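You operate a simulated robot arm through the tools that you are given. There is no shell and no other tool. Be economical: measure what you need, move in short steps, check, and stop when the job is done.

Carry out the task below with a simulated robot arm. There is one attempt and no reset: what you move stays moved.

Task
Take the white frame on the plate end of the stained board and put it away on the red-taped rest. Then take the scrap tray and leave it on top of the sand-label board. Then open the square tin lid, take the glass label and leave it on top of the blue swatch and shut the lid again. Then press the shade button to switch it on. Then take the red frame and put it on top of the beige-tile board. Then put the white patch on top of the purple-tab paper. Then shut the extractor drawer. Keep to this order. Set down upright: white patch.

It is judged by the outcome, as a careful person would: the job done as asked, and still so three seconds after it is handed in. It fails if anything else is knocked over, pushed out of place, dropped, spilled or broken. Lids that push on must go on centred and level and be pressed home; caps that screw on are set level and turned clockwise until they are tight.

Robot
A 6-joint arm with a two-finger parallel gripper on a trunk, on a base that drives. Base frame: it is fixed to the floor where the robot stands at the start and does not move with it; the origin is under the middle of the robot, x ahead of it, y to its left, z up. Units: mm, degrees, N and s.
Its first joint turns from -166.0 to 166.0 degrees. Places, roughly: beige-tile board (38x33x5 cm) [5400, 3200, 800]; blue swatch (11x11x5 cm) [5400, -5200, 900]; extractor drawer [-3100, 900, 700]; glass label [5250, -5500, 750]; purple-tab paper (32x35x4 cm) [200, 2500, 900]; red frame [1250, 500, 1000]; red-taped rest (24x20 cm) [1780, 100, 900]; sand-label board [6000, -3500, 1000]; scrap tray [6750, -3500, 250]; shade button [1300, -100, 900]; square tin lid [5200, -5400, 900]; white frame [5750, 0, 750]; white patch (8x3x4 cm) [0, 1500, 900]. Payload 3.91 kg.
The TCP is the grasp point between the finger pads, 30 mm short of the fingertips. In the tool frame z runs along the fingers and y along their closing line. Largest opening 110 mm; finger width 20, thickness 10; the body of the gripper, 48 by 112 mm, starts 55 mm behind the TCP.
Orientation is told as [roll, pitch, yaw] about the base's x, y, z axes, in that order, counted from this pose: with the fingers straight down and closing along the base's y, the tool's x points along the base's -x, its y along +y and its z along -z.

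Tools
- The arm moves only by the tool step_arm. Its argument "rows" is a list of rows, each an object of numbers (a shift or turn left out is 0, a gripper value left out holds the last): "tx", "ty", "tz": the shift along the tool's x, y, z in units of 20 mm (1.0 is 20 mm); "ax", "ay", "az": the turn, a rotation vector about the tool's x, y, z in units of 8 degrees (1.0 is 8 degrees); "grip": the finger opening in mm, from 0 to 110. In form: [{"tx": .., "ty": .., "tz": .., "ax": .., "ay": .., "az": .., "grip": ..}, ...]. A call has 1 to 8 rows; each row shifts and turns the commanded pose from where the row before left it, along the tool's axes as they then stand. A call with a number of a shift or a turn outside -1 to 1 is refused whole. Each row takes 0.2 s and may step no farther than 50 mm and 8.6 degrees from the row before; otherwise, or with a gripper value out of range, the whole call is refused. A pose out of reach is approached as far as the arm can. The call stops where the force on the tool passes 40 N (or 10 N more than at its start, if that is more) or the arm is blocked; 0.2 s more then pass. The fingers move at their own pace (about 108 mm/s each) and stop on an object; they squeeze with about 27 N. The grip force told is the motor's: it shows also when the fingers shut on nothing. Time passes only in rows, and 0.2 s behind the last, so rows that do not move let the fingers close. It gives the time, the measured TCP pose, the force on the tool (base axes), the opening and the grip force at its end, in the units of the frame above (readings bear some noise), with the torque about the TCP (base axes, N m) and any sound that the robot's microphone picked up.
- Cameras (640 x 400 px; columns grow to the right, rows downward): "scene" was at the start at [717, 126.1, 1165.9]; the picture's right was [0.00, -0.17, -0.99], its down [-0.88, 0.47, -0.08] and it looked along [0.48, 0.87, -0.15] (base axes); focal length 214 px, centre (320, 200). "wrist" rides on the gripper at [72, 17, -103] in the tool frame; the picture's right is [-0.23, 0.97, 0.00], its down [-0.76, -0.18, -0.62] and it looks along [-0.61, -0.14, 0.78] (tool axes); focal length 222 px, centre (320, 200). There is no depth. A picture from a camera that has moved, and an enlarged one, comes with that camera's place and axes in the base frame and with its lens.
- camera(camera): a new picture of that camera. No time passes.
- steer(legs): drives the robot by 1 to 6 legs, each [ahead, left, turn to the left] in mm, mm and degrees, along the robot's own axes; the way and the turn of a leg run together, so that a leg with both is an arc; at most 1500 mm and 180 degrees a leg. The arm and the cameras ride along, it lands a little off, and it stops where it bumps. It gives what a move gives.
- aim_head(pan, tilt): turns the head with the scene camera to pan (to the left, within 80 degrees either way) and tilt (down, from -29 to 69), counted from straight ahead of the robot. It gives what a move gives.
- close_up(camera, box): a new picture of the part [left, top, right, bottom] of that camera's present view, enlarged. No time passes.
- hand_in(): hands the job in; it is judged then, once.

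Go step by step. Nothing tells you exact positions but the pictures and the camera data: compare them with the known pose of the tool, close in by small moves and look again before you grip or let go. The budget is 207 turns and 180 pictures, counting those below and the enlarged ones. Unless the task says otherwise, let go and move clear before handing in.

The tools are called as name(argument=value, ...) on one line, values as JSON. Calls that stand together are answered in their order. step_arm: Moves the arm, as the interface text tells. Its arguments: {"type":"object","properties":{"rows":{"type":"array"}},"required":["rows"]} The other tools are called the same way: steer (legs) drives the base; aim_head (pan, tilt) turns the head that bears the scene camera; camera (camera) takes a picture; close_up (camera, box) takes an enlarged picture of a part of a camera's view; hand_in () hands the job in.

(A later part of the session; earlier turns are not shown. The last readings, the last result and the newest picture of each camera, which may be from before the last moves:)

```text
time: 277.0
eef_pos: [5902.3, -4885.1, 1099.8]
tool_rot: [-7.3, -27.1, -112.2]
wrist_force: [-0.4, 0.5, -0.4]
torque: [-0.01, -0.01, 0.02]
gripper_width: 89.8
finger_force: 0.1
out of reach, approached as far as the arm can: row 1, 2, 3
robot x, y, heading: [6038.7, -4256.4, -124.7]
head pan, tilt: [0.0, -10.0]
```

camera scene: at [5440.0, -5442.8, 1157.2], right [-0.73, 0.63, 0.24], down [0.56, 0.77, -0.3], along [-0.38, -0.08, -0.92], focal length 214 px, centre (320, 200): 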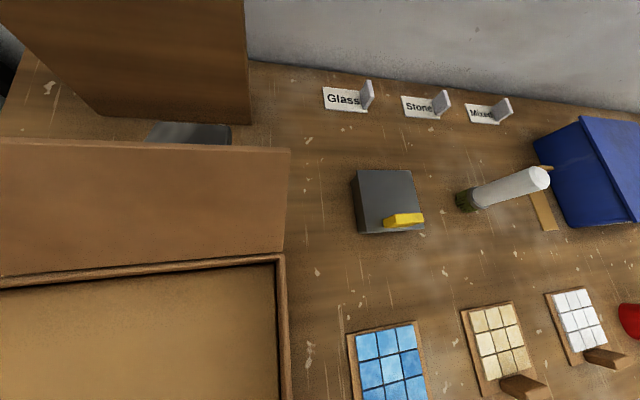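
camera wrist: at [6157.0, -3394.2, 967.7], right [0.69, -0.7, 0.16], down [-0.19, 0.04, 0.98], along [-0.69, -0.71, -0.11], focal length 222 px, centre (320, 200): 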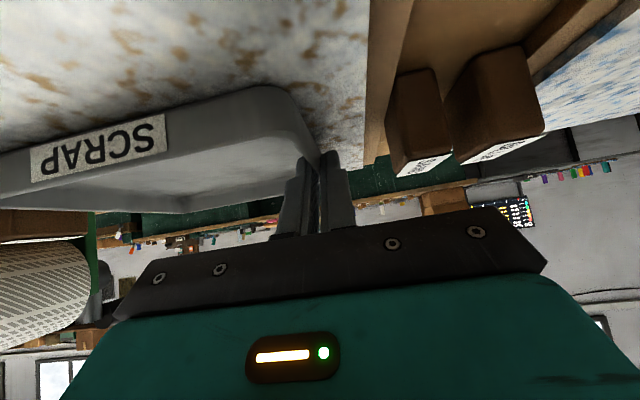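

The arm plane likely has a 60 mm lateral shoulder offset, so I passed the alignment a few degrees off-plane and it flipped again. I'll repeat the unwind and come down exactly in the plane.

step_arm(rows=[{"ax": 1}, {"ax": 1}, {"ax": 1}, {"ay": -1}, {"ay": -1}, {"ay": -1}, {"ay": -1}, {"ay": -1}])

step_arm(rows=[{"ay": -1}, {"ay": -1}, {"ay": -1}, {"ay": -1}, {"ay": -1}, {"ay": -1}])

```text
time: 278.8
eef_pos: [5901.0, -4884.7, 1100.9]
tool_rot: [-54.2, -57.5, -76.7]
wrist_force: [0.0, 0.0, 0.2]
torque: [-0.02, -0.01, -0.01]
gripper_width: 89.8
finger_force: 0.1
robot x, y, heading: [6036.6, -4255.2, -124.2]
head pan, tilt: [0.0, -10.0]
```

```text
time: 280.2
eef_pos: [5903.1, -4885.1, 1099.9]
tool_rot: [-133.7, -53.0, 14.2]
wrist_force: [0.1, -0.3, 0.2]
torque: [0.02, -0.03, -0.01]
gripper_width: 90.0
finger_force: 0.1
robot x, y, heading: [6035.9, -4256.7, -124.7]
head pan, tilt: [0.0, -10.0]
```

step_arm(rows=[{"az": 1}, {"az": 1}, {"az": 1}, {"az": 0.57}, {"ax": -0.67, "az": 0.31}])

```text
time: 281.4
eef_pos: [5901.5, -4885.3, 1100.8]
tool_rot: [179.8, -65.5, 72.8]
wrist_force: [-0.2, -0.4, 0.6]
torque: [-0.01, 0.01, -0.04]
gripper_width: 89.9
finger_force: 0.1
robot x, y, heading: [6034.3, -4255.0, -124.5]
head pan, tilt: [0.0, -10.0]
```

Exactly in-plane, pointing up 25°. Now I'll pitch down.

step_arm(rows=[{"ay": 1}, {"ay": 1}, {"ay": 1}, {"ay": 1}, {"ay": 1}, {"ay": 1}, {"ay": 1}, {"ay": 1}])

step_arm(rows=[{"ay": 1}, {"ay": 1}, {"ay": 1}, {"ay": 1}, {"ay": 1}, {"ay": 1}, {"ay": 0.33}])

```text
time: 283.2
eef_pos: [5898.5, -4885.2, 1100.0]
tool_rot: [-0.7, -56.9, -108.2]
wrist_force: [0.2, -0.1, -0.8]
torque: [0.0, 0.01, 0.0]
gripper_width: 89.8
finger_force: 0.0
out of reach, approached as far as the arm can: row 5, 6
robot x, y, heading: [6039.2, -4258.5, -124.7]
head pan, tilt: [0.0, -10.0]
```

```text
time: 284.8
eef_pos: [5989.5, -4889.1, 1074.4]
tool_rot: [-11.9, -12.4, -110.7]
wrist_force: [0.3, -0.1, 0.3]
torque: [-0.02, 0.01, -0.01]
gripper_width: 90.0
finger_force: 0.1
out of reach, approached as far as the arm can: row 2, 3, 4, 5, 6
robot x, y, heading: [6033.3, -4254.9, -124.7]
head pan, tilt: [0.0, -10.0]
```

It ended at the same limit, so I'll use the limit itself: pitch straight up through alignment with the twist pinned, then come down via the left side.

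step_arm(rows=[{"ay": -1}, {"ay": -1}, {"ay": -1}, {"ay": -1}, {"ay": -1}, {"ay": -1}, {"ay": -1}, {"ay": -1}])

step_arm(rows=[{"ay": -1}, {"ay": -1}, {"ay": -1}, {"ay": -1}, {"ay": -1}, {"ay": -1}])

step_arm(rows=[{"ax": -1}, {"ax": -1}, {"ax": -1}, {"ax": -1}])

```text
time: 286.6
eef_pos: [5987.9, -4888.5, 1076.0]
tool_rot: [-37.9, -72.6, -76.4]
wrist_force: [-0.3, 0.1, 0.5]
torque: [0.01, 0.0, -0.01]
gripper_width: 90.1
finger_force: 0.0
robot x, y, heading: [6039.1, -4255.6, -124.7]
head pan, tilt: [0.0, -10.0]
```

```text
time: 288.0
eef_pos: [5988.3, -4888.1, 1076.2]
tool_rot: [-161.7, -54.3, 52.1]
wrist_force: [0.6, 0.6, -0.4]
torque: [0.02, 0.0, 0.0]
gripper_width: 89.8
finger_force: 0.1
robot x, y, heading: [6038.6, -4256.2, -125.1]
head pan, tilt: [0.0, -10.0]
```

```text
time: 289.0
eef_pos: [5987.7, -4888.1, 1075.8]
tool_rot: [-129.5, -54.5, 51.8]
wrist_force: [-0.4, 0.1, 0.4]
torque: [0.0, 0.04, 0.01]
gripper_width: 90.3
finger_force: 0.0
robot x, y, heading: [6037.0, -4251.4, -124.6]
head pan, tilt: [0.0, -10.0]
```

step_arm(rows=[{"az": 1}, {"az": 1}, {"az": 1}, {"az": 0.6}, {"ay": 1}, {"ay": 1}, {"ay": 1}, {"ay": 1}])

step_arm(rows=[{"ay": 1}, {"ay": 1}, {"ay": 1}, {"ay": 1}, {"ay": 1}, {"ay": 1}])

```text
time: 290.8
eef_pos: [5987.2, -4888.7, 1075.9]
tool_rot: [0.0, -79.7, -72.2]
wrist_force: [0.5, -0.8, -0.3]
torque: [-0.02, 0.0, -0.02]
gripper_width: 89.8
finger_force: 0.1
robot x, y, heading: [6036.2, -4258.4, -124.7]
head pan, tilt: [0.0, -10.0]
```

```text
time: 292.2
eef_pos: [5981.2, -4886.8, 1075.1]
tool_rot: [0.8, -32.1, -72.2]
wrist_force: [0.3, -0.4, 0.3]
torque: [-0.01, -0.01, 0.0]
gripper_width: 90.0
finger_force: 0.2
out of reach, approached as far as the arm can: row 6
robot x, y, heading: [6037.9, -4255.6, -124.6]
head pan, tilt: [0.0, -10.0]
```

step_arm(rows=[{"ax": 0.6, "ay": -0.8}, {"ax": 0.6, "ay": -0.8}, {"ax": 0.6, "ay": -0.8}, {"ax": 0.6, "ay": -0.8}, {"ax": 0.6, "ay": -0.8}, {"ax": 0.6, "ay": -0.8}, {"ax": 0.6, "ay": -0.8}, {"ax": 0.6, "ay": -0.8}])

```text
time: 294.0
eef_pos: [5920.0, -4881.8, 1059.9]
tool_rot: [-84.7, -71.9, -17.6]
wrist_force: [0.0, -0.2, 0.2]
torque: [0.0, 0.01, 0.0]
gripper_width: 90.0
finger_force: 0.1
out of reach, approached as far as the arm can: row 1, 2, 3, 4, 5, 6
robot x, y, heading: [6038.1, -4257.6, -124.6]
head pan, tilt: [0.0, -10.0]
```

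step_arm(rows=[{"az": 1}, {"az": 1}, {"az": 0.25}, {"ax": 1}, {"ax": 1}, {"ax": 0.5}, {"ay": 1}, {"ay": 1}])

step_arm(rows=[{"ay": 1}, {"ay": 1}, {"ay": 1}, {"ay": 1}, {"ay": 1}, {"ay": 1}, {"ay": 1}])

step_arm(rows=[{"ay": 1}, {"ay": 1}])

```text
time: 295.8
eef_pos: [5920.4, -4882.0, 1060.5]
tool_rot: [-2.1, -72.3, -120.5]
wrist_force: [-0.5, -0.2, 0.6]
torque: [0.02, 0.01, 0.01]
gripper_width: 90.0
finger_force: 0.0
robot x, y, heading: [6034.7, -4254.4, -124.6]
head pan, tilt: [0.0, -10.0]
```

```text
time: 297.4
eef_pos: [5921.5, -4881.7, 1058.5]
tool_rot: [-0.6, -16.2, -122.3]
wrist_force: [0.1, 0.3, 0.3]
torque: [0.0, 0.04, -0.04]
gripper_width: 89.7
finger_force: 0.1
robot x, y, heading: [6039.8, -4258.3, -124.6]
head pan, tilt: [0.0, -10.0]
```

```text
time: 298.0
eef_pos: [5919.7, -4880.9, 1059.2]
tool_rot: [-0.7, -0.3, -122.5]
wrist_force: [1.0, 0.3, -0.4]
torque: [-0.06, 0.01, 0.0]
gripper_width: 89.8
finger_force: 0.1
robot x, y, heading: [6040.5, -4254.1, -124.7]
head pan, tilt: [0.0, -10.0]
```

The arm is freed: the tool is straight down with no limits. I'll recentre it laterally, drive back in and look. From now on I'll avoid off-plane pitching.

step_arm(rows=[{"ax": -0.09, "az": 0.26, "ty": -1}, {"ty": -1}, {"ty": -1}, {"ty": -1}, {"ty": -1}, {"ty": -1}, {"ty": -1}, {"ty": -1}])

step_arm(rows=[{"ty": -1}, {"ty": -1}, {"tz": -1}, {"tz": -1}])

steer(legs=[[565, 0, 0]])

aim_head(pan=0, tilt=-28)

camera(camera="scene")

```text
time: 299.8
eef_pos: [5787.0, -4791.4, 1056.9]
tool_rot: [0.1, -0.3, -124.7]
wrist_force: [0.3, -0.1, 0.2]
torque: [0.01, 0.03, -0.01]
gripper_width: 89.8
finger_force: 0.0
robot x, y, heading: [6035.1, -4257.0, -124.5]
head pan, tilt: [0.0, -10.0]
```

```text
time: 300.8
eef_pos: [5755.3, -4768.9, 1099.1]
tool_rot: [0.1, -0.4, -124.6]
wrist_force: [0.3, -1.0, 0.1]
torque: [0.03, 0.0, -0.01]
gripper_width: 90.1
finger_force: 0.2
robot x, y, heading: [6037.9, -4253.5, -124.5]
head pan, tilt: [0.0, -10.0]
```

```text
time: 304.0
eef_pos: [5435.3, -5226.7, 1098.4]
tool_rot: [0.1, -0.3, -124.8]
wrist_force: [-0.1, 0.5, 0.2]
torque: [0.0, 0.0, 0.03]
gripper_width: 90.2
finger_force: 0.0
robot x, y, heading: [5721.4, -4720.0, -124.9]
head pan, tilt: [0.0, -10.0]
```

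```text
time: 304.8
eef_pos: [5435.5, -5227.1, 1098.7]
tool_rot: [0.2, -0.3, -124.8]
wrist_force: [0.1, 0.3, -0.8]
torque: [0.02, -0.02, 0.01]
gripper_width: 89.9
finger_force: 0.1
robot x, y, heading: [5719.4, -4718.0, -124.7]
head pan, tilt: [0.0, -28.0]
```

```text
114 pictures are left
camera scene: at [5348.7, -5348.3, 1159.9], right [-0.82, 0.57, 0.0], down [0.5, 0.72, -0.47], along [-0.27, -0.39, -0.88], focal length 214 px, centre (320, 200)
```

scene: 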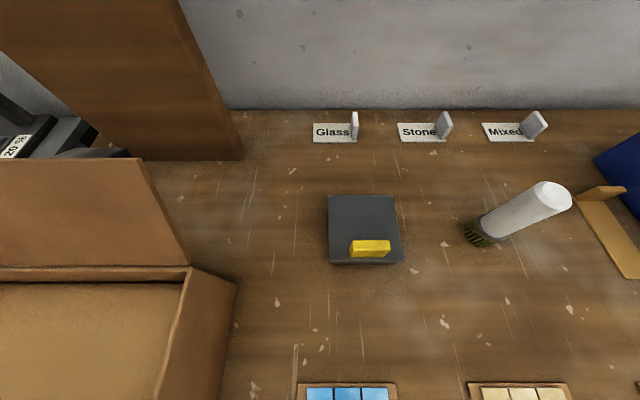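

The yellow tab is at the lid's front edge, so the lid hinges at the back. The tin's lid top is near z 885 and the counter near z 845. The label is at about (5147, -5589), which is slightly beyond reach, so I'll creep 65 mm closer and view again.

steer(legs=[[65, 0, 0]])

step_arm(rows=[{"tz": 1}, {"tz": 1}, {"tz": 1}, {"tz": 1, "grip": 70}])

camera(camera="scene")

camera(camera="wrist")

```text
time: 305.8
eef_pos: [5397.4, -5279.3, 1099.7]
tool_rot: [0.1, -0.3, -124.8]
wrist_force: [-0.1, 0.4, 0.7]
torque: [0.01, 0.01, -0.03]
gripper_width: 90.3
finger_force: 0.1
robot x, y, heading: [5685.7, -4766.1, -124.6]
head pan, tilt: [0.0, -28.0]
```

```text
time: 306.8
eef_pos: [5396.9, -5279.9, 1018.2]
tool_rot: [0.1, -0.4, -124.9]
wrist_force: [-0.2, 0.3, 0.0]
torque: [-0.01, 0.01, -0.01]
gripper_width: 69.9
finger_force: 0.1
robot x, y, heading: [5682.4, -4769.5, -124.8]
head pan, tilt: [0.0, -28.0]
```

```text
113 pictures are left
camera scene: at [5310.6, -5402.3, 1079.3], right [-0.82, 0.57, 0.0], down [0.5, 0.72, -0.47], along [-0.27, -0.39, -0.88], focal length 214 px, centre (320, 200)
```

scene: 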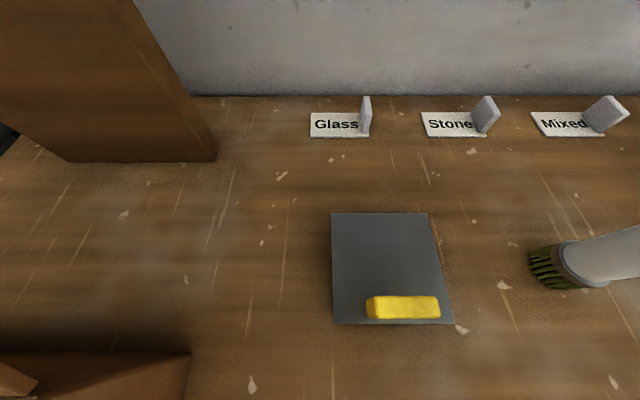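

```text
112 pictures are left
camera wrist: at [5451.6, -5230.3, 1121.9], right [0.67, -0.74, 0.0], down [-0.58, -0.52, 0.63], along [-0.46, -0.42, -0.78], focal length 222 px, centre (320, 200)
```

wrist: 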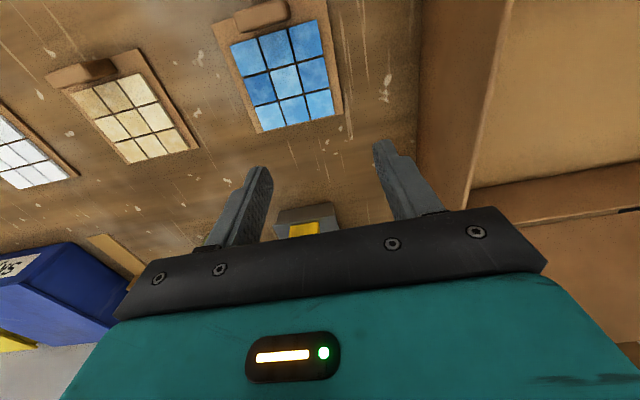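

The tab centre is at about (5257, -5373), z 885–912. I'll move over it.

step_arm(rows=[{"tx": -0.975, "ty": -0.385}, {"tx": -0.975, "ty": -0.385}, {"tx": -0.975, "ty": -0.385}, {"tx": -0.975, "ty": -0.385}, {"tx": -0.975, "ty": -0.385}, {"tx": -0.975, "ty": -0.385}, {"tx": -0.975, "ty": -0.385}, {"tx": -0.975, "ty": -0.385}])

step_arm(rows=[{"tz": 1}, {"tz": 1}])

camera(camera="wrist")

```text
time: 308.6
eef_pos: [5258.8, -5373.4, 1020.5]
tool_rot: [0.2, -0.4, -124.8]
wrist_force: [0.8, 0.0, 0.7]
torque: [-0.03, 0.05, 0.0]
gripper_width: 69.9
finger_force: 0.1
robot x, y, heading: [5684.7, -4768.7, -124.4]
head pan, tilt: [0.0, -28.0]
```

```text
time: 309.2
eef_pos: [5259.2, -5372.6, 978.5]
tool_rot: [0.1, -0.3, -124.8]
wrist_force: [-0.1, 0.7, -0.5]
torque: [-0.02, 0.02, 0.01]
gripper_width: 70.2
finger_force: 0.0
robot x, y, heading: [5680.1, -4766.0, -125.2]
head pan, tilt: [0.0, -28.0]
```

```text
111 pictures are left
camera wrist: at [5312.7, -5322.8, 1083.7], right [0.67, -0.74, 0.0], down [-0.58, -0.52, 0.63], along [-0.46, -0.42, -0.78], focal length 222 px, centre (320, 200)
```

wrist: 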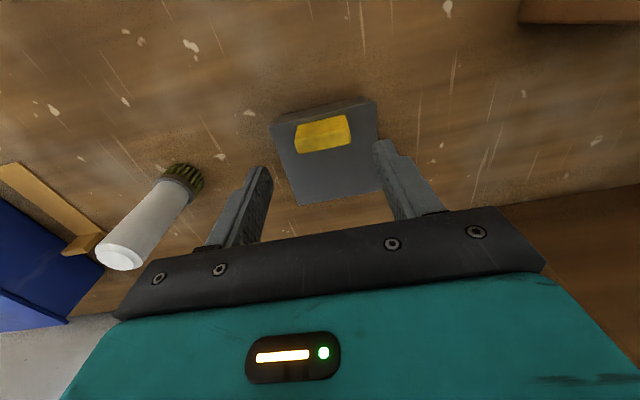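

The tab is perfectly under the TCP. I'll descend to z≈920 and grip.

step_arm(rows=[{"tz": 1}, {"tz": 1}, {"tz": 0.5}, {"tz": 0.3}, {"grip": 0}, {"grip": 0}, {"grip": 0}])

camera(camera="wrist")

```text
time: 310.8
eef_pos: [5259.9, -5374.7, 924.2]
tool_rot: [0.1, -0.3, -124.8]
wrist_force: [17.6, -18.8, -1.7]
torque: [-0.34, -0.3, 0.25]
gripper_width: 43.6
finger_force: 44.9
robot x, y, heading: [5684.1, -4769.6, -124.7]
head pan, tilt: [0.0, -28.0]
```

```text
110 pictures are left
camera wrist: at [5314.2, -5324.8, 1027.1], right [0.67, -0.74, 0.0], down [-0.58, -0.52, 0.63], along [-0.46, -0.42, -0.78], focal length 222 px, centre (320, 200)
```

wrist: 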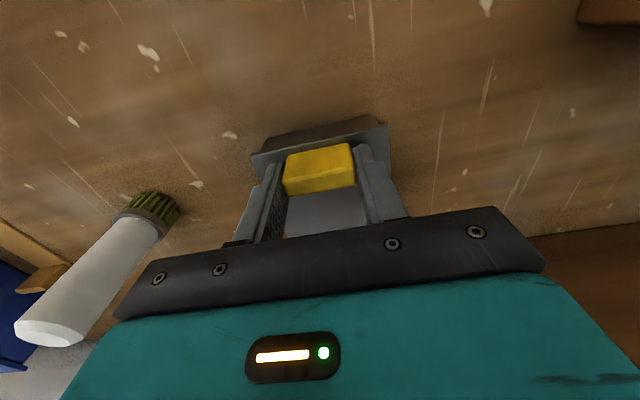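

Gripped at 43.6 mm. I'll relieve the small lateral push, then lift along a hinge arc by about 15° and check whether the lid pivots.

step_arm(rows=[{"ty": 0.08}, {"tx": -0.08, "tz": -0.35}, {"tx": -0.13, "tz": -0.35}, {"tx": -0.19, "tz": -0.35}])

camera(camera="wrist")

camera(camera="scene")

```text
time: 311.8
eef_pos: [5255.7, -5382.0, 943.3]
tool_rot: [0.1, -0.3, -124.9]
wrist_force: [19.6, -7.3, -13.7]
torque: [0.9, -0.95, -0.04]
gripper_width: 43.7
finger_force: 45.4
robot x, y, heading: [5681.4, -4769.5, -124.9]
head pan, tilt: [0.0, -28.0]
```

```text
109 pictures are left
camera wrist: at [5309.6, -5331.7, 1048.0], right [0.67, -0.74, 0.0], down [-0.58, -0.52, 0.63], along [-0.46, -0.42, -0.78], focal length 222 px, centre (320, 200)
```

wrist: 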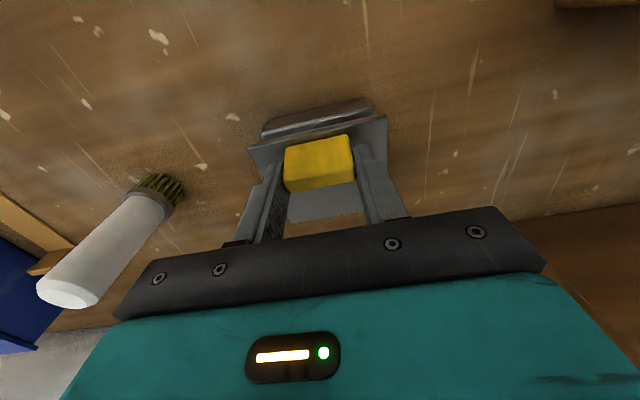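

```text
108 pictures are left
camera scene: at [5168.7, -5503.5, 1005.0], right [-0.82, 0.57, 0.0], down [0.5, 0.72, -0.47], along [-0.27, -0.39, -0.88], focal length 214 px, centre (320, 200)
```

scene: 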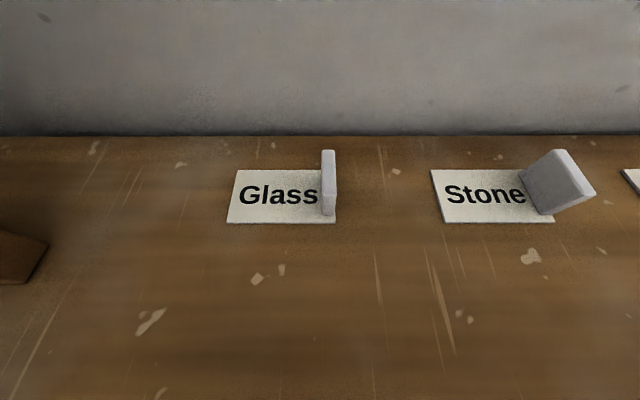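

The lid is pivoting about its back hinge. I'll tuck the head camera back from the wall and continue the arc.

aim_head(pan=0, tilt=15)

step_arm(rows=[{"tx": -0.3, "tz": -0.48}, {"tx": -0.37, "tz": -0.43}, {"tx": -0.42, "tz": -0.37}, {"tx": -0.45, "tz": -0.33}])

camera(camera="wrist")

```text
time: 312.9
eef_pos: [5255.8, -5381.2, 944.8]
tool_rot: [0.1, -0.3, -124.7]
wrist_force: [23.8, -7.7, -12.5]
torque: [0.9, -0.99, -0.01]
gripper_width: 43.5
finger_force: 44.8
robot x, y, heading: [5686.8, -4771.5, -125.0]
head pan, tilt: [0.0, 15.0]
```

```text
time: 313.9
eef_pos: [5237.6, -5406.4, 976.8]
tool_rot: [0.1, -0.3, -124.8]
wrist_force: [23.7, -5.0, -10.1]
torque: [0.92, -1.13, -0.08]
gripper_width: 43.6
finger_force: 44.8
robot x, y, heading: [5684.2, -4766.7, -124.8]
head pan, tilt: [0.0, 15.0]
```

```text
107 pictures are left
camera wrist: at [5292.4, -5356.6, 1081.1], right [0.67, -0.74, 0.0], down [-0.58, -0.52, 0.63], along [-0.46, -0.42, -0.78], focal length 222 px, centre (320, 200)
```

wrist: 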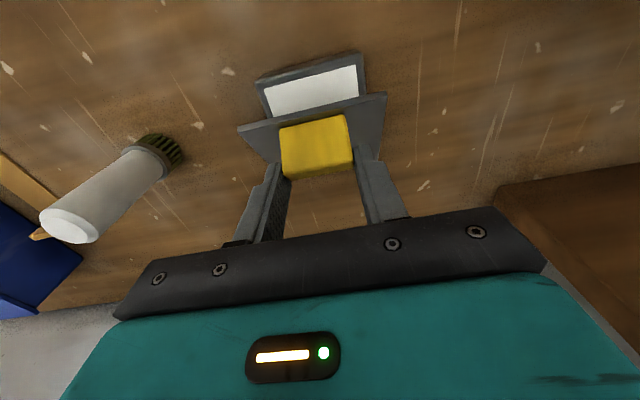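

The lid is at about 45°. I'll continue to about 100°.

step_arm(rows=[{"tx": -0.5, "tz": -0.26, "ty": 0.06}, {"tx": -0.53, "tz": -0.2}, {"tx": -0.55, "tz": -0.12}, {"tx": -0.56, "tz": -0.06}, {"tx": -0.56, "tz": 0.03}, {"tx": -0.56, "tz": 0.08}])

camera(camera="wrist")

```text
time: 315.3
eef_pos: [5200.3, -5460.7, 987.9]
tool_rot: [0.1, -0.5, -125.0]
wrist_force: [11.1, 5.1, 6.0]
torque: [0.95, -0.75, -0.08]
gripper_width: 43.0
finger_force: 44.9
robot x, y, heading: [5680.6, -4767.5, -124.8]
head pan, tilt: [0.0, 15.0]
```

```text
106 pictures are left
camera wrist: at [5255.3, -5410.1, 1092.3], right [0.67, -0.74, 0.0], down [-0.58, -0.52, 0.63], along [-0.47, -0.42, -0.78], focal length 222 px, centre (320, 200)
```

wrist: 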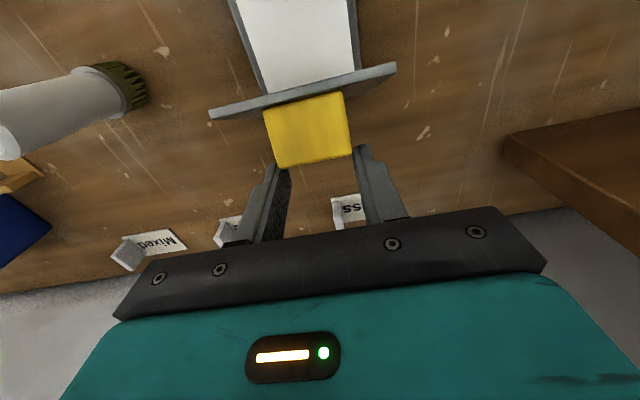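

step_arm(rows=[{"tx": -0.55, "tz": 0.15}, {"tx": -0.53, "tz": 0.22}, {"tx": -0.5, "tz": 0.28}])

camera(camera="wrist")

```text
time: 316.1
eef_pos: [5181.6, -5486.8, 974.9]
tool_rot: [0.1, -0.5, -124.7]
wrist_force: [0.1, -0.1, 0.2]
torque: [0.03, -0.04, 0.0]
gripper_width: 0.0
finger_force: 38.1
robot x, y, heading: [5680.7, -4769.4, -124.7]
head pan, tilt: [0.0, 15.0]
```

```text
105 pictures are left
camera wrist: at [5236.8, -5436.6, 1079.0], right [0.67, -0.74, 0.0], down [-0.58, -0.52, 0.63], along [-0.47, -0.42, -0.78], focal length 222 px, centre (320, 200)
```

wrist: 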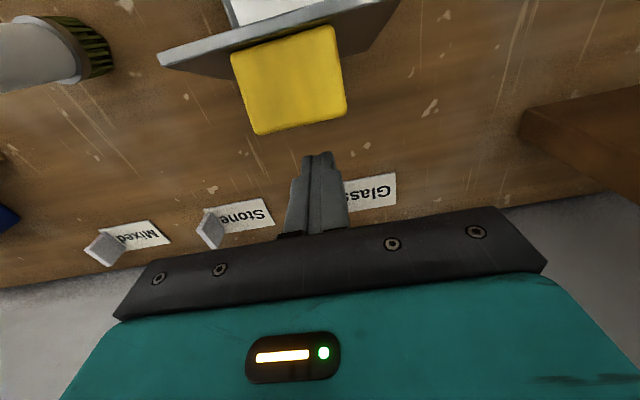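

The tab slipped free with the lid standing open. I'll rise clear and check that it stays.

step_arm(rows=[{"tz": -1}, {"tz": -1}, {"tz": -1}, {"tz": -1}, {"tz": -1}])

camera(camera="wrist")

```text
time: 317.3
eef_pos: [5183.2, -5485.5, 1074.6]
tool_rot: [0.1, -0.3, -124.8]
wrist_force: [0.2, -1.1, -0.1]
torque: [0.0, 0.0, 0.01]
gripper_width: 0.2
finger_force: 37.9
robot x, y, heading: [5681.8, -4769.7, -124.8]
head pan, tilt: [0.0, 15.0]
```

```text
104 pictures are left
camera wrist: at [5236.8, -5435.9, 1178.9], right [0.67, -0.74, 0.0], down [-0.58, -0.52, 0.63], along [-0.46, -0.42, -0.78], focal length 222 px, centre (320, 200)
```

wrist: 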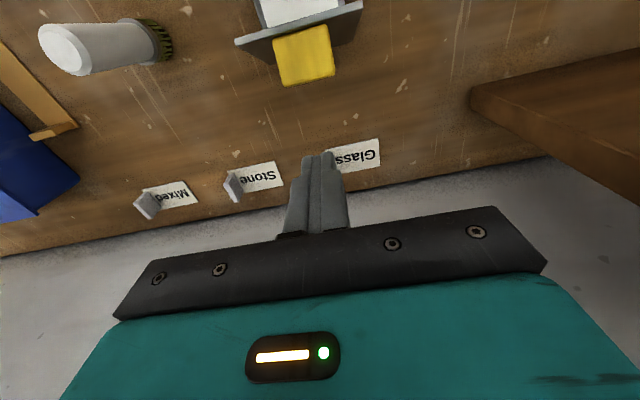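

The lid stays up by itself. The label's tab is directly behind the open lid near (5116, -5567), about 80 mm from the wall, so I'll come in with a slight forward pitch and the fingers closing across the tab. First I'll hover over it and look.

step_arm(rows=[{"ay": -1, "grip": 50}, {"tx": -0.9, "ty": -0.1}, {"tx": -0.9, "ty": -0.1}, {"tx": -0.9, "ty": -0.1}, {"tx": -0.9, "ty": -0.1}, {"tx": -0.9}])

camera(camera="scene")

camera(camera="wrist")

```text
time: 318.7
eef_pos: [5126.0, -5553.8, 1088.6]
tool_rot: [0.1, -8.3, -124.8]
wrist_force: [13.7, 21.6, -11.9]
torque: [-1.27, 1.15, 0.68]
gripper_width: 50.3
finger_force: 0.0
robot x, y, heading: [5682.8, -4770.2, -125.0]
head pan, tilt: [0.0, 15.0]
```

```text
103 pictures are left
camera scene: at [5079.9, -5617.2, 1134.7], right [-0.82, 0.57, 0.0], down [0.57, 0.81, 0.13], along [0.08, 0.11, -0.99], focal length 214 px, centre (320, 200)
```

scene: 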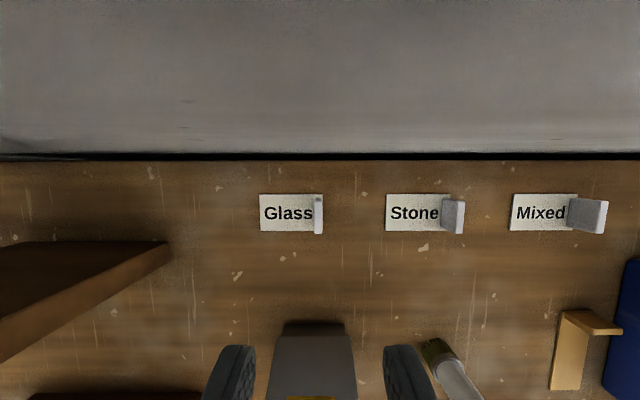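

```text
102 pictures are left
camera wrist: at [5188.2, -5492.4, 1181.2], right [0.67, -0.74, 0.03], down [-0.53, -0.44, 0.73], along [-0.52, -0.51, -0.69], focal length 222 px, centre (320, 200)
```

wrist: 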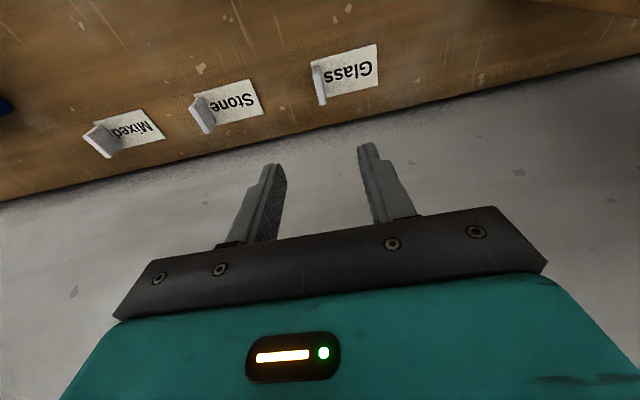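

The head touched the wall (28 N), so I'll back off. A better grip is yawed 90° with the head pointing right along the wall, closing on the tab's depth. I'll retreat, level and rotate.

step_arm(rows=[{"tx": 1}, {"tx": 1}, {"tx": 1}, {"tx": 1, "ay": 1}, {"tx": 1}, {"az": 1}, {"az": 1}, {"az": 1}])

step_arm(rows=[{"az": 1}, {"az": 1}, {"az": 1}, {"az": 1}, {"az": 1}, {"az": 1}, {"az": 1}, {"az": 1}])

steer(legs=[[20, 0, 0]])

aim_head(pan=0, tilt=20)

camera(camera="wrist")

```text
time: 320.5
eef_pos: [5181.9, -5473.9, 1076.3]
tool_rot: [0.2, -0.3, -149.0]
wrist_force: [-0.1, 0.1, -1.0]
torque: [0.01, -0.02, -0.01]
gripper_width: 50.1
finger_force: 0.1
robot x, y, heading: [5680.6, -4769.9, -124.8]
head pan, tilt: [0.0, 15.0]
```

```text
time: 322.3
eef_pos: [5183.1, -5472.0, 1075.7]
tool_rot: [0.3, 0.0, 147.2]
wrist_force: [0.4, 0.9, 0.5]
torque: [-0.04, -0.03, -0.03]
gripper_width: 50.2
finger_force: 0.0
robot x, y, heading: [5685.4, -4771.0, -124.8]
head pan, tilt: [0.0, 15.0]
```

```text
time: 323.1
eef_pos: [5171.3, -5488.5, 1075.5]
tool_rot: [0.3, 0.1, 147.3]
wrist_force: [0.1, 0.5, -0.6]
torque: [-0.03, 0.0, 0.0]
gripper_width: 50.0
finger_force: 0.0
robot x, y, heading: [5670.4, -4785.0, -124.6]
head pan, tilt: [0.0, 15.0]
```

```text
time: 323.7
eef_pos: [5170.8, -5488.9, 1077.2]
tool_rot: [0.3, 0.1, 147.2]
wrist_force: [0.1, -0.7, 0.4]
torque: [0.04, 0.04, 0.0]
gripper_width: 49.9
finger_force: 0.1
robot x, y, heading: [5672.3, -4783.0, -124.7]
head pan, tilt: [0.0, 20.0]
```

```text
101 pictures are left
camera wrist: at [5221.9, -5543.0, 1180.6], right [-0.72, -0.69, 0.01], down [-0.54, 0.57, 0.62], along [-0.43, 0.44, -0.78], focal length 222 px, centre (320, 200)
```

wrist: 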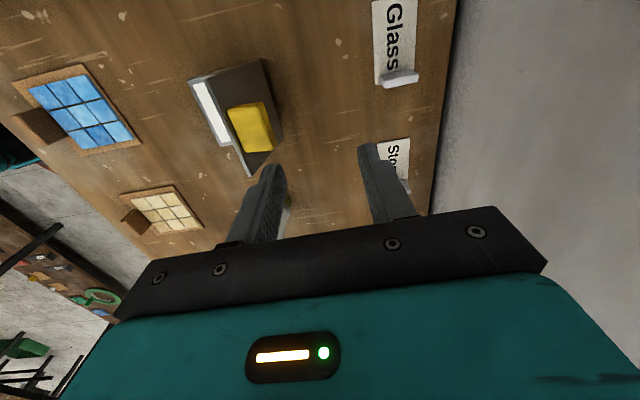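

I'll first push the lid a bit further open from the robot side with closed fingertips, since it stands at only about 67°.

step_arm(rows=[{"ty": -1, "grip": 0}, {"ty": -1}, {"ty": -1}, {"ty": -1}, {"ty": -1}, {"ty": -0.75}, {"tz": 1}, {"tz": 1}])

step_arm(rows=[{"tz": 1}, {"tz": 1}, {"tz": 1}, {"tz": 0.35}])

camera(camera="wrist")

```text
time: 325.5
eef_pos: [5232.7, -5393.0, 1036.1]
tool_rot: [0.3, 0.1, 147.3]
wrist_force: [-0.2, 0.6, -0.4]
torque: [0.02, -0.02, 0.02]
gripper_width: 0.0
finger_force: 27.5
robot x, y, heading: [5669.0, -4786.7, -125.0]
head pan, tilt: [0.0, 20.0]
```

```text
time: 326.5
eef_pos: [5232.6, -5393.8, 967.9]
tool_rot: [0.4, 0.1, 147.1]
wrist_force: [0.8, -0.2, 0.4]
torque: [0.01, 0.0, 0.0]
gripper_width: 0.0
finger_force: 27.2
robot x, y, heading: [5671.1, -4783.7, -124.8]
head pan, tilt: [0.0, 20.0]
```

```text
100 pictures are left
camera wrist: at [5284.2, -5446.9, 1073.0], right [-0.72, -0.69, 0.01], down [-0.54, 0.57, 0.62], along [-0.43, 0.44, -0.78], focal length 222 px, centre (320, 200)
```

wrist: 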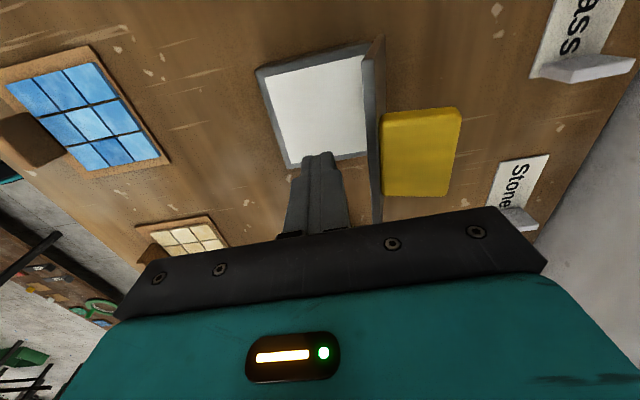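

step_arm(rows=[{"ty": 0.7}, {"ty": 0.7}, {"ty": 0.6}, {"ty": 0.5}, {"ty": 0.5}, {"ty": 0.4}])

camera(camera="wrist")

```text
time: 327.8
eef_pos: [5203.2, -5438.6, 968.7]
tool_rot: [-0.1, 0.1, 147.1]
wrist_force: [13.1, 19.4, 3.3]
torque: [0.55, -0.31, -0.15]
gripper_width: 0.0
finger_force: 27.8
robot x, y, heading: [5672.2, -4785.8, -124.9]
head pan, tilt: [0.0, 20.0]
stopped in row 6: the force on the tool passed its limit at 54 N (the readings are from after the stop); the commanded pose is now the measured one
```

```text
99 pictures are left
camera wrist: at [5253.9, -5493.0, 1073.0], right [-0.72, -0.69, 0.0], down [-0.54, 0.56, 0.62], along [-0.43, 0.45, -0.78], focal length 222 px, centre (320, 200)
```

wrist: 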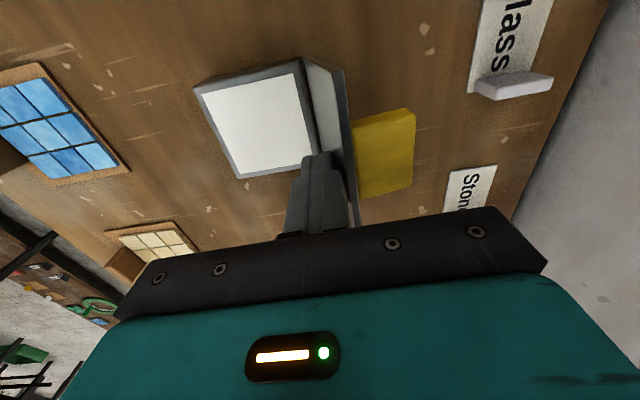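

The lid hit its stop at around 100°, fully open. I'll back off, rise and go over the label's tab.

step_arm(rows=[{"ty": -1}, {"tz": -1}, {"tz": -1}, {"tz": -1}, {"tz": -1}, {"tz": -1, "grip": 60}])

step_arm(rows=[{"ty": 1}, {"ty": 1}, {"ty": 1}, {"ty": 1}, {"ty": 1}, {"ty": 1}, {"ty": 1}, {"ty": 1}])

step_arm(rows=[{"ty": 1, "tx": -0.15}])

camera(camera="wrist")

camera(camera="scene")

```text
time: 329.1
eef_pos: [5212.9, -5423.4, 1067.2]
tool_rot: [-0.1, 0.1, 147.1]
wrist_force: [-0.5, -0.1, 0.7]
torque: [0.01, 0.01, 0.0]
gripper_width: 60.0
finger_force: 0.0
robot x, y, heading: [5671.4, -4786.1, -125.0]
head pan, tilt: [0.0, 20.0]
```

```text
time: 330.9
eef_pos: [5126.7, -5558.4, 1068.3]
tool_rot: [0.0, 0.1, 147.2]
wrist_force: [-0.4, -0.7, 0.3]
torque: [-0.07, 0.03, -0.03]
gripper_width: 59.8
finger_force: 0.0
robot x, y, heading: [5668.2, -4787.5, -124.9]
head pan, tilt: [0.0, 20.0]
```

```text
time: 331.4
eef_pos: [5112.2, -5572.6, 1068.0]
tool_rot: [0.0, 0.1, 147.1]
wrist_force: [1.1, 0.3, 0.7]
torque: [-0.04, 0.03, 0.02]
gripper_width: 59.8
finger_force: 0.1
robot x, y, heading: [5671.7, -4784.2, -124.9]
head pan, tilt: [0.0, 20.0]
```

```text
98 pictures are left
camera wrist: at [5163.1, -5627.1, 1172.7], right [-0.72, -0.69, 0.0], down [-0.54, 0.56, 0.62], along [-0.43, 0.45, -0.78], focal length 222 px, centre (320, 200)
```

wrist: 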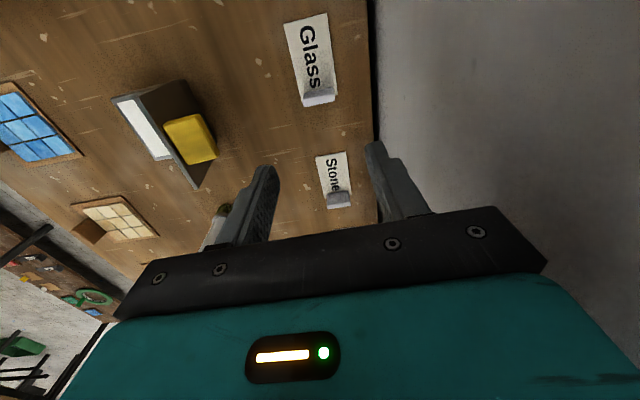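

```text
97 pictures are left
camera scene: at [5046.0, -5530.8, 1103.1], right [0.54, 0.84, 0.0], down [0.79, -0.51, 0.34], along [0.29, -0.19, -0.94], focal length 214 px, centre (320, 200)
```

scene: 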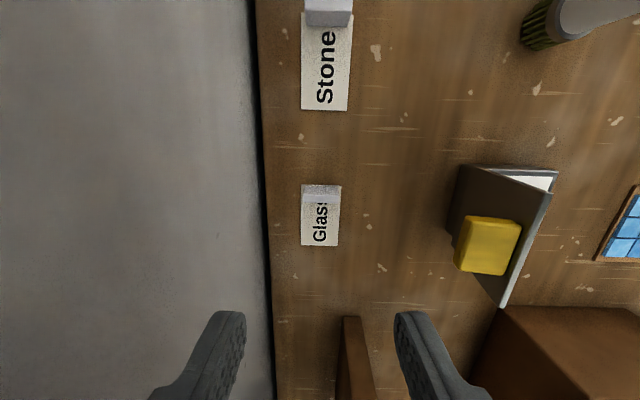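

The tab is centred under the gripper and is about 43 mm deep along the closing line. I'll descend.

step_arm(rows=[{"tz": 1, "grip": 70}, {"tz": 1}, {"tz": 1}, {"tz": 1}, {"tz": 1}, {"tz": 1}, {"tz": 1}])

camera(camera="wrist")

camera(camera="scene")

```text
time: 332.9
eef_pos: [5111.8, -5573.8, 926.5]
tool_rot: [-0.1, 0.1, 147.1]
wrist_force: [0.3, 0.2, 1.1]
torque: [0.01, 0.01, 0.01]
gripper_width: 70.1
finger_force: 0.1
robot x, y, heading: [5670.8, -4787.2, -124.7]
head pan, tilt: [0.0, 20.0]
```

```text
96 pictures are left
camera wrist: at [5162.9, -5627.2, 1030.7], right [-0.72, -0.69, 0.0], down [-0.54, 0.56, 0.62], along [-0.43, 0.45, -0.78], focal length 222 px, centre (320, 200)
```

wrist: 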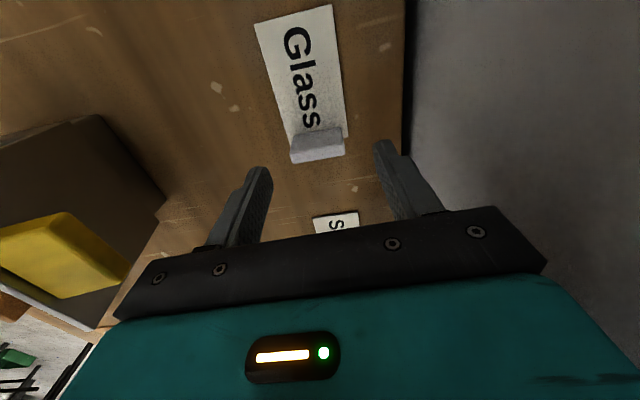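

```text
95 pictures are left
camera scene: at [5045.8, -5530.8, 961.1], right [0.54, 0.84, 0.0], down [0.79, -0.51, 0.34], along [0.29, -0.18, -0.94], focal length 214 px, centre (320, 200)
```

scene: 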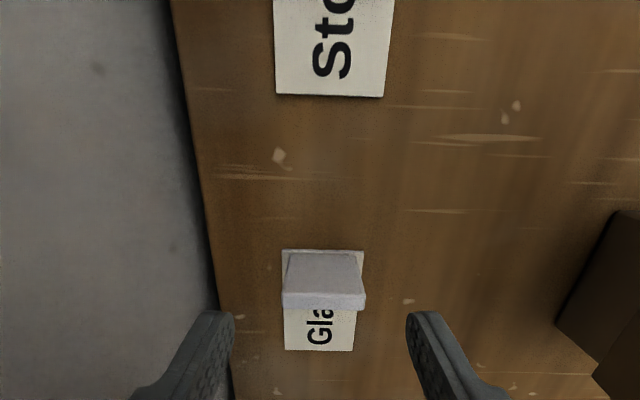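

Aligned. I'll do the final descent and grip.

step_arm(rows=[{"tz": 1}, {"tz": 0.5}, {"tz": 0.4}, {"grip": 0}, {"grip": 0}, {"grip": 0}])

camera(camera="wrist")

```text
time: 334.4
eef_pos: [5113.5, -5574.2, 887.8]
tool_rot: [-0.1, 0.1, 147.0]
wrist_force: [0.4, 0.4, 0.1]
torque: [0.05, -0.03, 0.01]
gripper_width: 39.0
finger_force: 26.7
robot x, y, heading: [5669.3, -4783.6, -124.8]
head pan, tilt: [0.0, 20.0]
```

```text
94 pictures are left
camera wrist: at [5163.5, -5627.2, 993.3], right [-0.72, -0.69, 0.0], down [-0.54, 0.56, 0.62], along [-0.43, 0.45, -0.78], focal length 222 px, centre (320, 200)
```

wrist: 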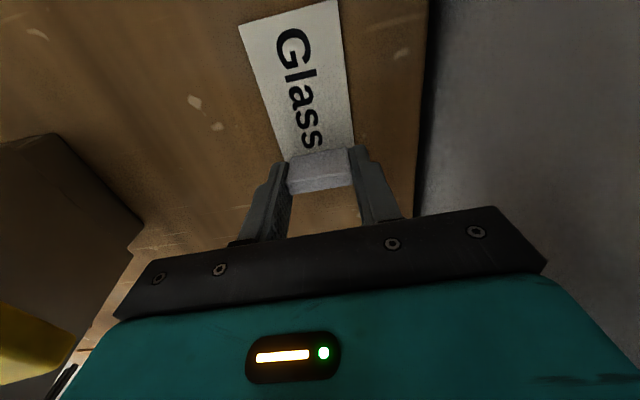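

Gripped at 39 mm. I'll lift and carry the label back toward the blue swatch over the open lid.

step_arm(rows=[{"tz": -0.5}, {"tz": -1}, {"tz": -1}, {"tz": -1}, {"tz": -1}, {"tz": -1}, {"tz": -1}, {"tz": -1}])

camera(camera="wrist")

step_arm(rows=[{"tz": -1}, {"tz": -1}, {"ty": -1}, {"ty": -1}, {"ty": -1}, {"ty": -1}, {"ty": -1}, {"ty": -1}])

step_arm(rows=[{"ty": -1}, {"ty": -1}, {"ty": -1}, {"ty": -1}, {"ty": -1}, {"ty": -1}, {"ty": -1}, {"ty": -1}])

camera(camera="wrist")

```text
time: 336.1
eef_pos: [5112.1, -5573.2, 1039.4]
tool_rot: [-0.1, 0.1, 147.2]
wrist_force: [-1.0, 0.1, -1.5]
torque: [-0.02, -0.02, 0.0]
gripper_width: 39.0
finger_force: 27.2
robot x, y, heading: [5671.6, -4784.8, -124.6]
head pan, tilt: [0.0, 20.0]
```

```text
93 pictures are left
camera wrist: at [5162.8, -5627.0, 1144.0], right [-0.72, -0.69, 0.0], down [-0.54, 0.56, 0.62], along [-0.43, 0.45, -0.78], focal length 222 px, centre (320, 200)
```

wrist: 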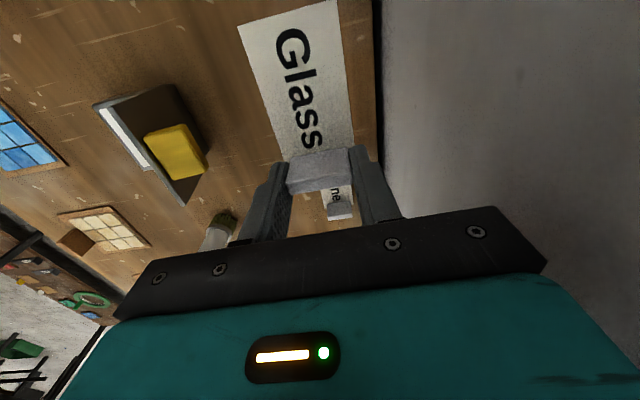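

```text
time: 337.9
eef_pos: [5177.4, -5471.6, 1077.7]
tool_rot: [-0.1, 0.1, 147.1]
wrist_force: [-0.3, -0.4, -1.0]
torque: [0.04, -0.04, -0.03]
gripper_width: 38.9
finger_force: 26.8
robot x, y, heading: [5669.4, -4783.5, -124.7]
head pan, tilt: [0.0, 20.0]
```

```text
time: 339.8
eef_pos: [5264.5, -5338.9, 1079.4]
tool_rot: [0.0, 0.1, 147.2]
wrist_force: [-0.4, -1.1, -0.8]
torque: [0.05, -0.02, -0.04]
gripper_width: 38.8
finger_force: 26.5
robot x, y, heading: [5673.9, -4782.5, -124.8]
head pan, tilt: [0.0, 20.0]
```

```text
92 pictures are left
camera wrist: at [5314.9, -5392.1, 1183.6], right [-0.72, -0.69, 0.0], down [-0.55, 0.56, 0.62], along [-0.43, 0.45, -0.78], focal length 222 px, centre (320, 200)
```

wrist: 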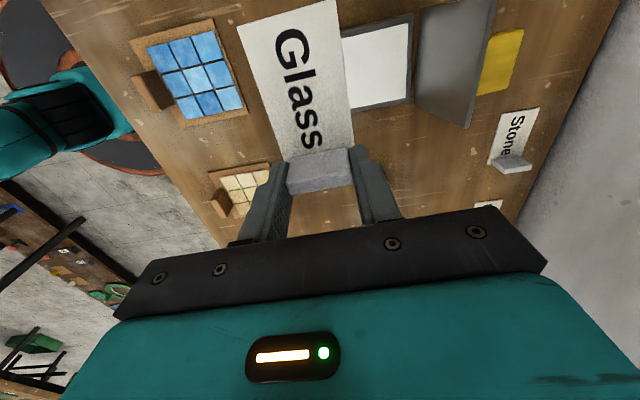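

The swatch's tile centre is at about (5394, -5243). I'll move so that the card centres over it.

step_arm(rows=[{"ty": -1, "tx": 0.15}, {"ty": -1, "tx": 0.15}, {"ty": -1, "tx": 0.15}, {"ty": -1, "tx": 0.15}, {"ty": -1, "tx": 0.15}, {"ty": -1, "tx": 0.15}, {"ty": -1}, {"ty": -0.37}])

step_arm(rows=[{"tz": 1}, {"tz": 1}, {"tz": 1}, {"tz": 1}, {"tz": 1}])

camera(camera="wrist")

camera(camera="scene")

```text
time: 341.6
eef_pos: [5360.6, -5223.8, 1079.1]
tool_rot: [-0.2, 0.1, 147.1]
wrist_force: [0.0, 0.0, -0.3]
torque: [0.03, 0.0, 0.01]
gripper_width: 39.0
finger_force: 27.0
robot x, y, heading: [5670.5, -4783.9, -124.9]
head pan, tilt: [0.0, 20.0]
```

```text
time: 342.8
eef_pos: [5360.7, -5221.9, 979.7]
tool_rot: [-0.1, 0.2, 147.2]
wrist_force: [-0.5, -0.3, -0.4]
torque: [0.0, 0.02, 0.01]
gripper_width: 39.1
finger_force: 27.0
robot x, y, heading: [5672.6, -4787.1, -125.0]
head pan, tilt: [0.0, 20.0]
```

```text
91 pictures are left
camera wrist: at [5411.1, -5277.0, 1084.1], right [-0.72, -0.69, 0.0], down [-0.54, 0.56, 0.62], along [-0.43, 0.45, -0.78], focal length 222 px, centre (320, 200)
```

wrist: 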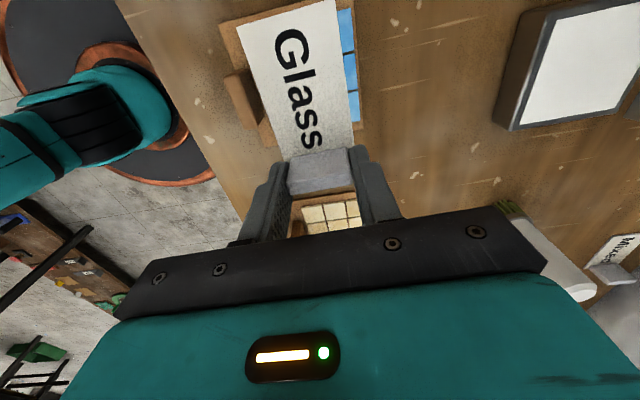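

```text
90 pictures are left
camera scene: at [5294.0, -5180.5, 1014.5], right [0.54, 0.84, 0.0], down [0.79, -0.51, 0.34], along [0.29, -0.19, -0.94], focal length 214 px, centre (320, 200)
```

scene: 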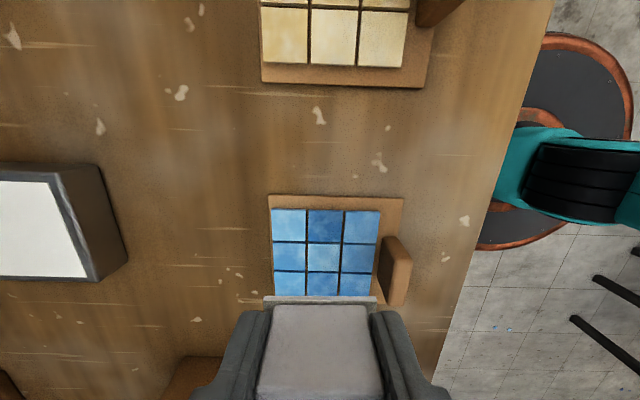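

The card is well centred. I'll nudge 8 mm and lower to contact.

step_arm(rows=[{"tx": -0.4}, {"tz": 1}, {"tz": 1}, {"tz": 0.7}, {"tz": 0.3}, {"tz": 0.2}, {"tz": 0.2}, {"tz": 0.2}])

camera(camera="wrist")

```text
time: 344.6
eef_pos: [5352.5, -5219.7, 908.6]
tool_rot: [-0.1, 0.1, 147.1]
wrist_force: [-0.3, -0.1, 0.4]
torque: [0.02, -0.01, -0.04]
gripper_width: 38.9
finger_force: 26.7
robot x, y, heading: [5672.6, -4785.1, -124.7]
head pan, tilt: [0.0, 20.0]
```

```text
89 pictures are left
camera wrist: at [5404.1, -5273.5, 1012.3], right [-0.72, -0.69, 0.0], down [-0.54, 0.56, 0.62], along [-0.43, 0.45, -0.78], focal length 222 px, centre (320, 200)
```

wrist: 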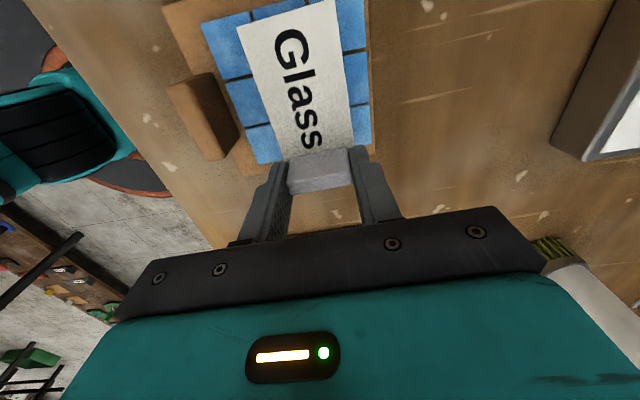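

step_arm(rows=[{"tz": 0.15}, {"tz": 0.15}, {"tz": 0.15}, {"tz": 0.15}, {"tz": 0.15}, {"tz": 0.15}])

```text
time: 345.9
eef_pos: [5353.9, -5219.7, 890.2]
tool_rot: [0.1, 0.1, 147.1]
wrist_force: [-0.2, -1.3, 25.3]
torque: [-0.04, -0.05, -0.05]
gripper_width: 39.0
finger_force: 27.2
robot x, y, heading: [5674.1, -4786.7, -124.6]
head pan, tilt: [0.0, 20.0]
```

Contact is firm. I'll release and rise.

step_arm(rows=[{"tz": -0.1}, {"grip": 54}, {"grip": 54}, {"tz": -0.5}, {"tz": -1}, {"tz": -1}, {"tz": -1}, {"tz": -1}])

camera(camera="wrist")

camera(camera="scene")

```text
time: 347.8
eef_pos: [5353.2, -5219.4, 981.3]
tool_rot: [-0.1, 0.1, 147.1]
wrist_force: [0.2, 0.9, -0.1]
torque: [-0.03, 0.01, -0.02]
gripper_width: 53.9
finger_force: 0.0
robot x, y, heading: [5675.5, -4786.0, -124.7]
head pan, tilt: [0.0, 20.0]
```

```text
88 pictures are left
camera wrist: at [5403.3, -5272.9, 1086.5], right [-0.72, -0.69, 0.0], down [-0.54, 0.56, 0.62], along [-0.43, 0.45, -0.78], focal length 222 px, centre (320, 200)
```

wrist: 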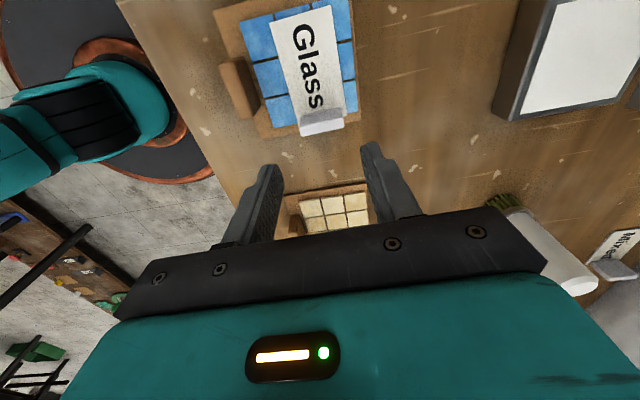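

```text
87 pictures are left
camera scene: at [5286.2, -5176.5, 1016.9], right [0.54, 0.84, 0.0], down [0.79, -0.51, 0.34], along [0.29, -0.19, -0.94], focal length 214 px, centre (320, 200)
```

scene: 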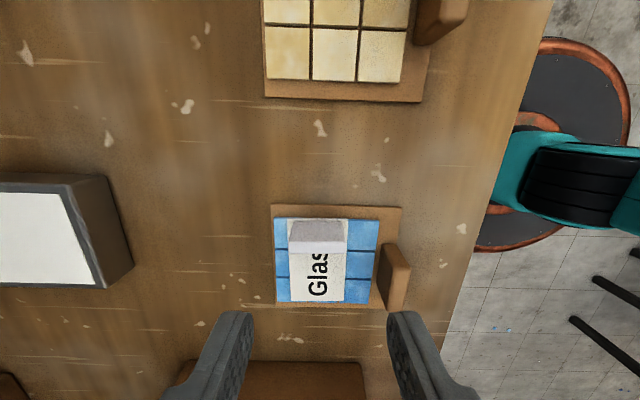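

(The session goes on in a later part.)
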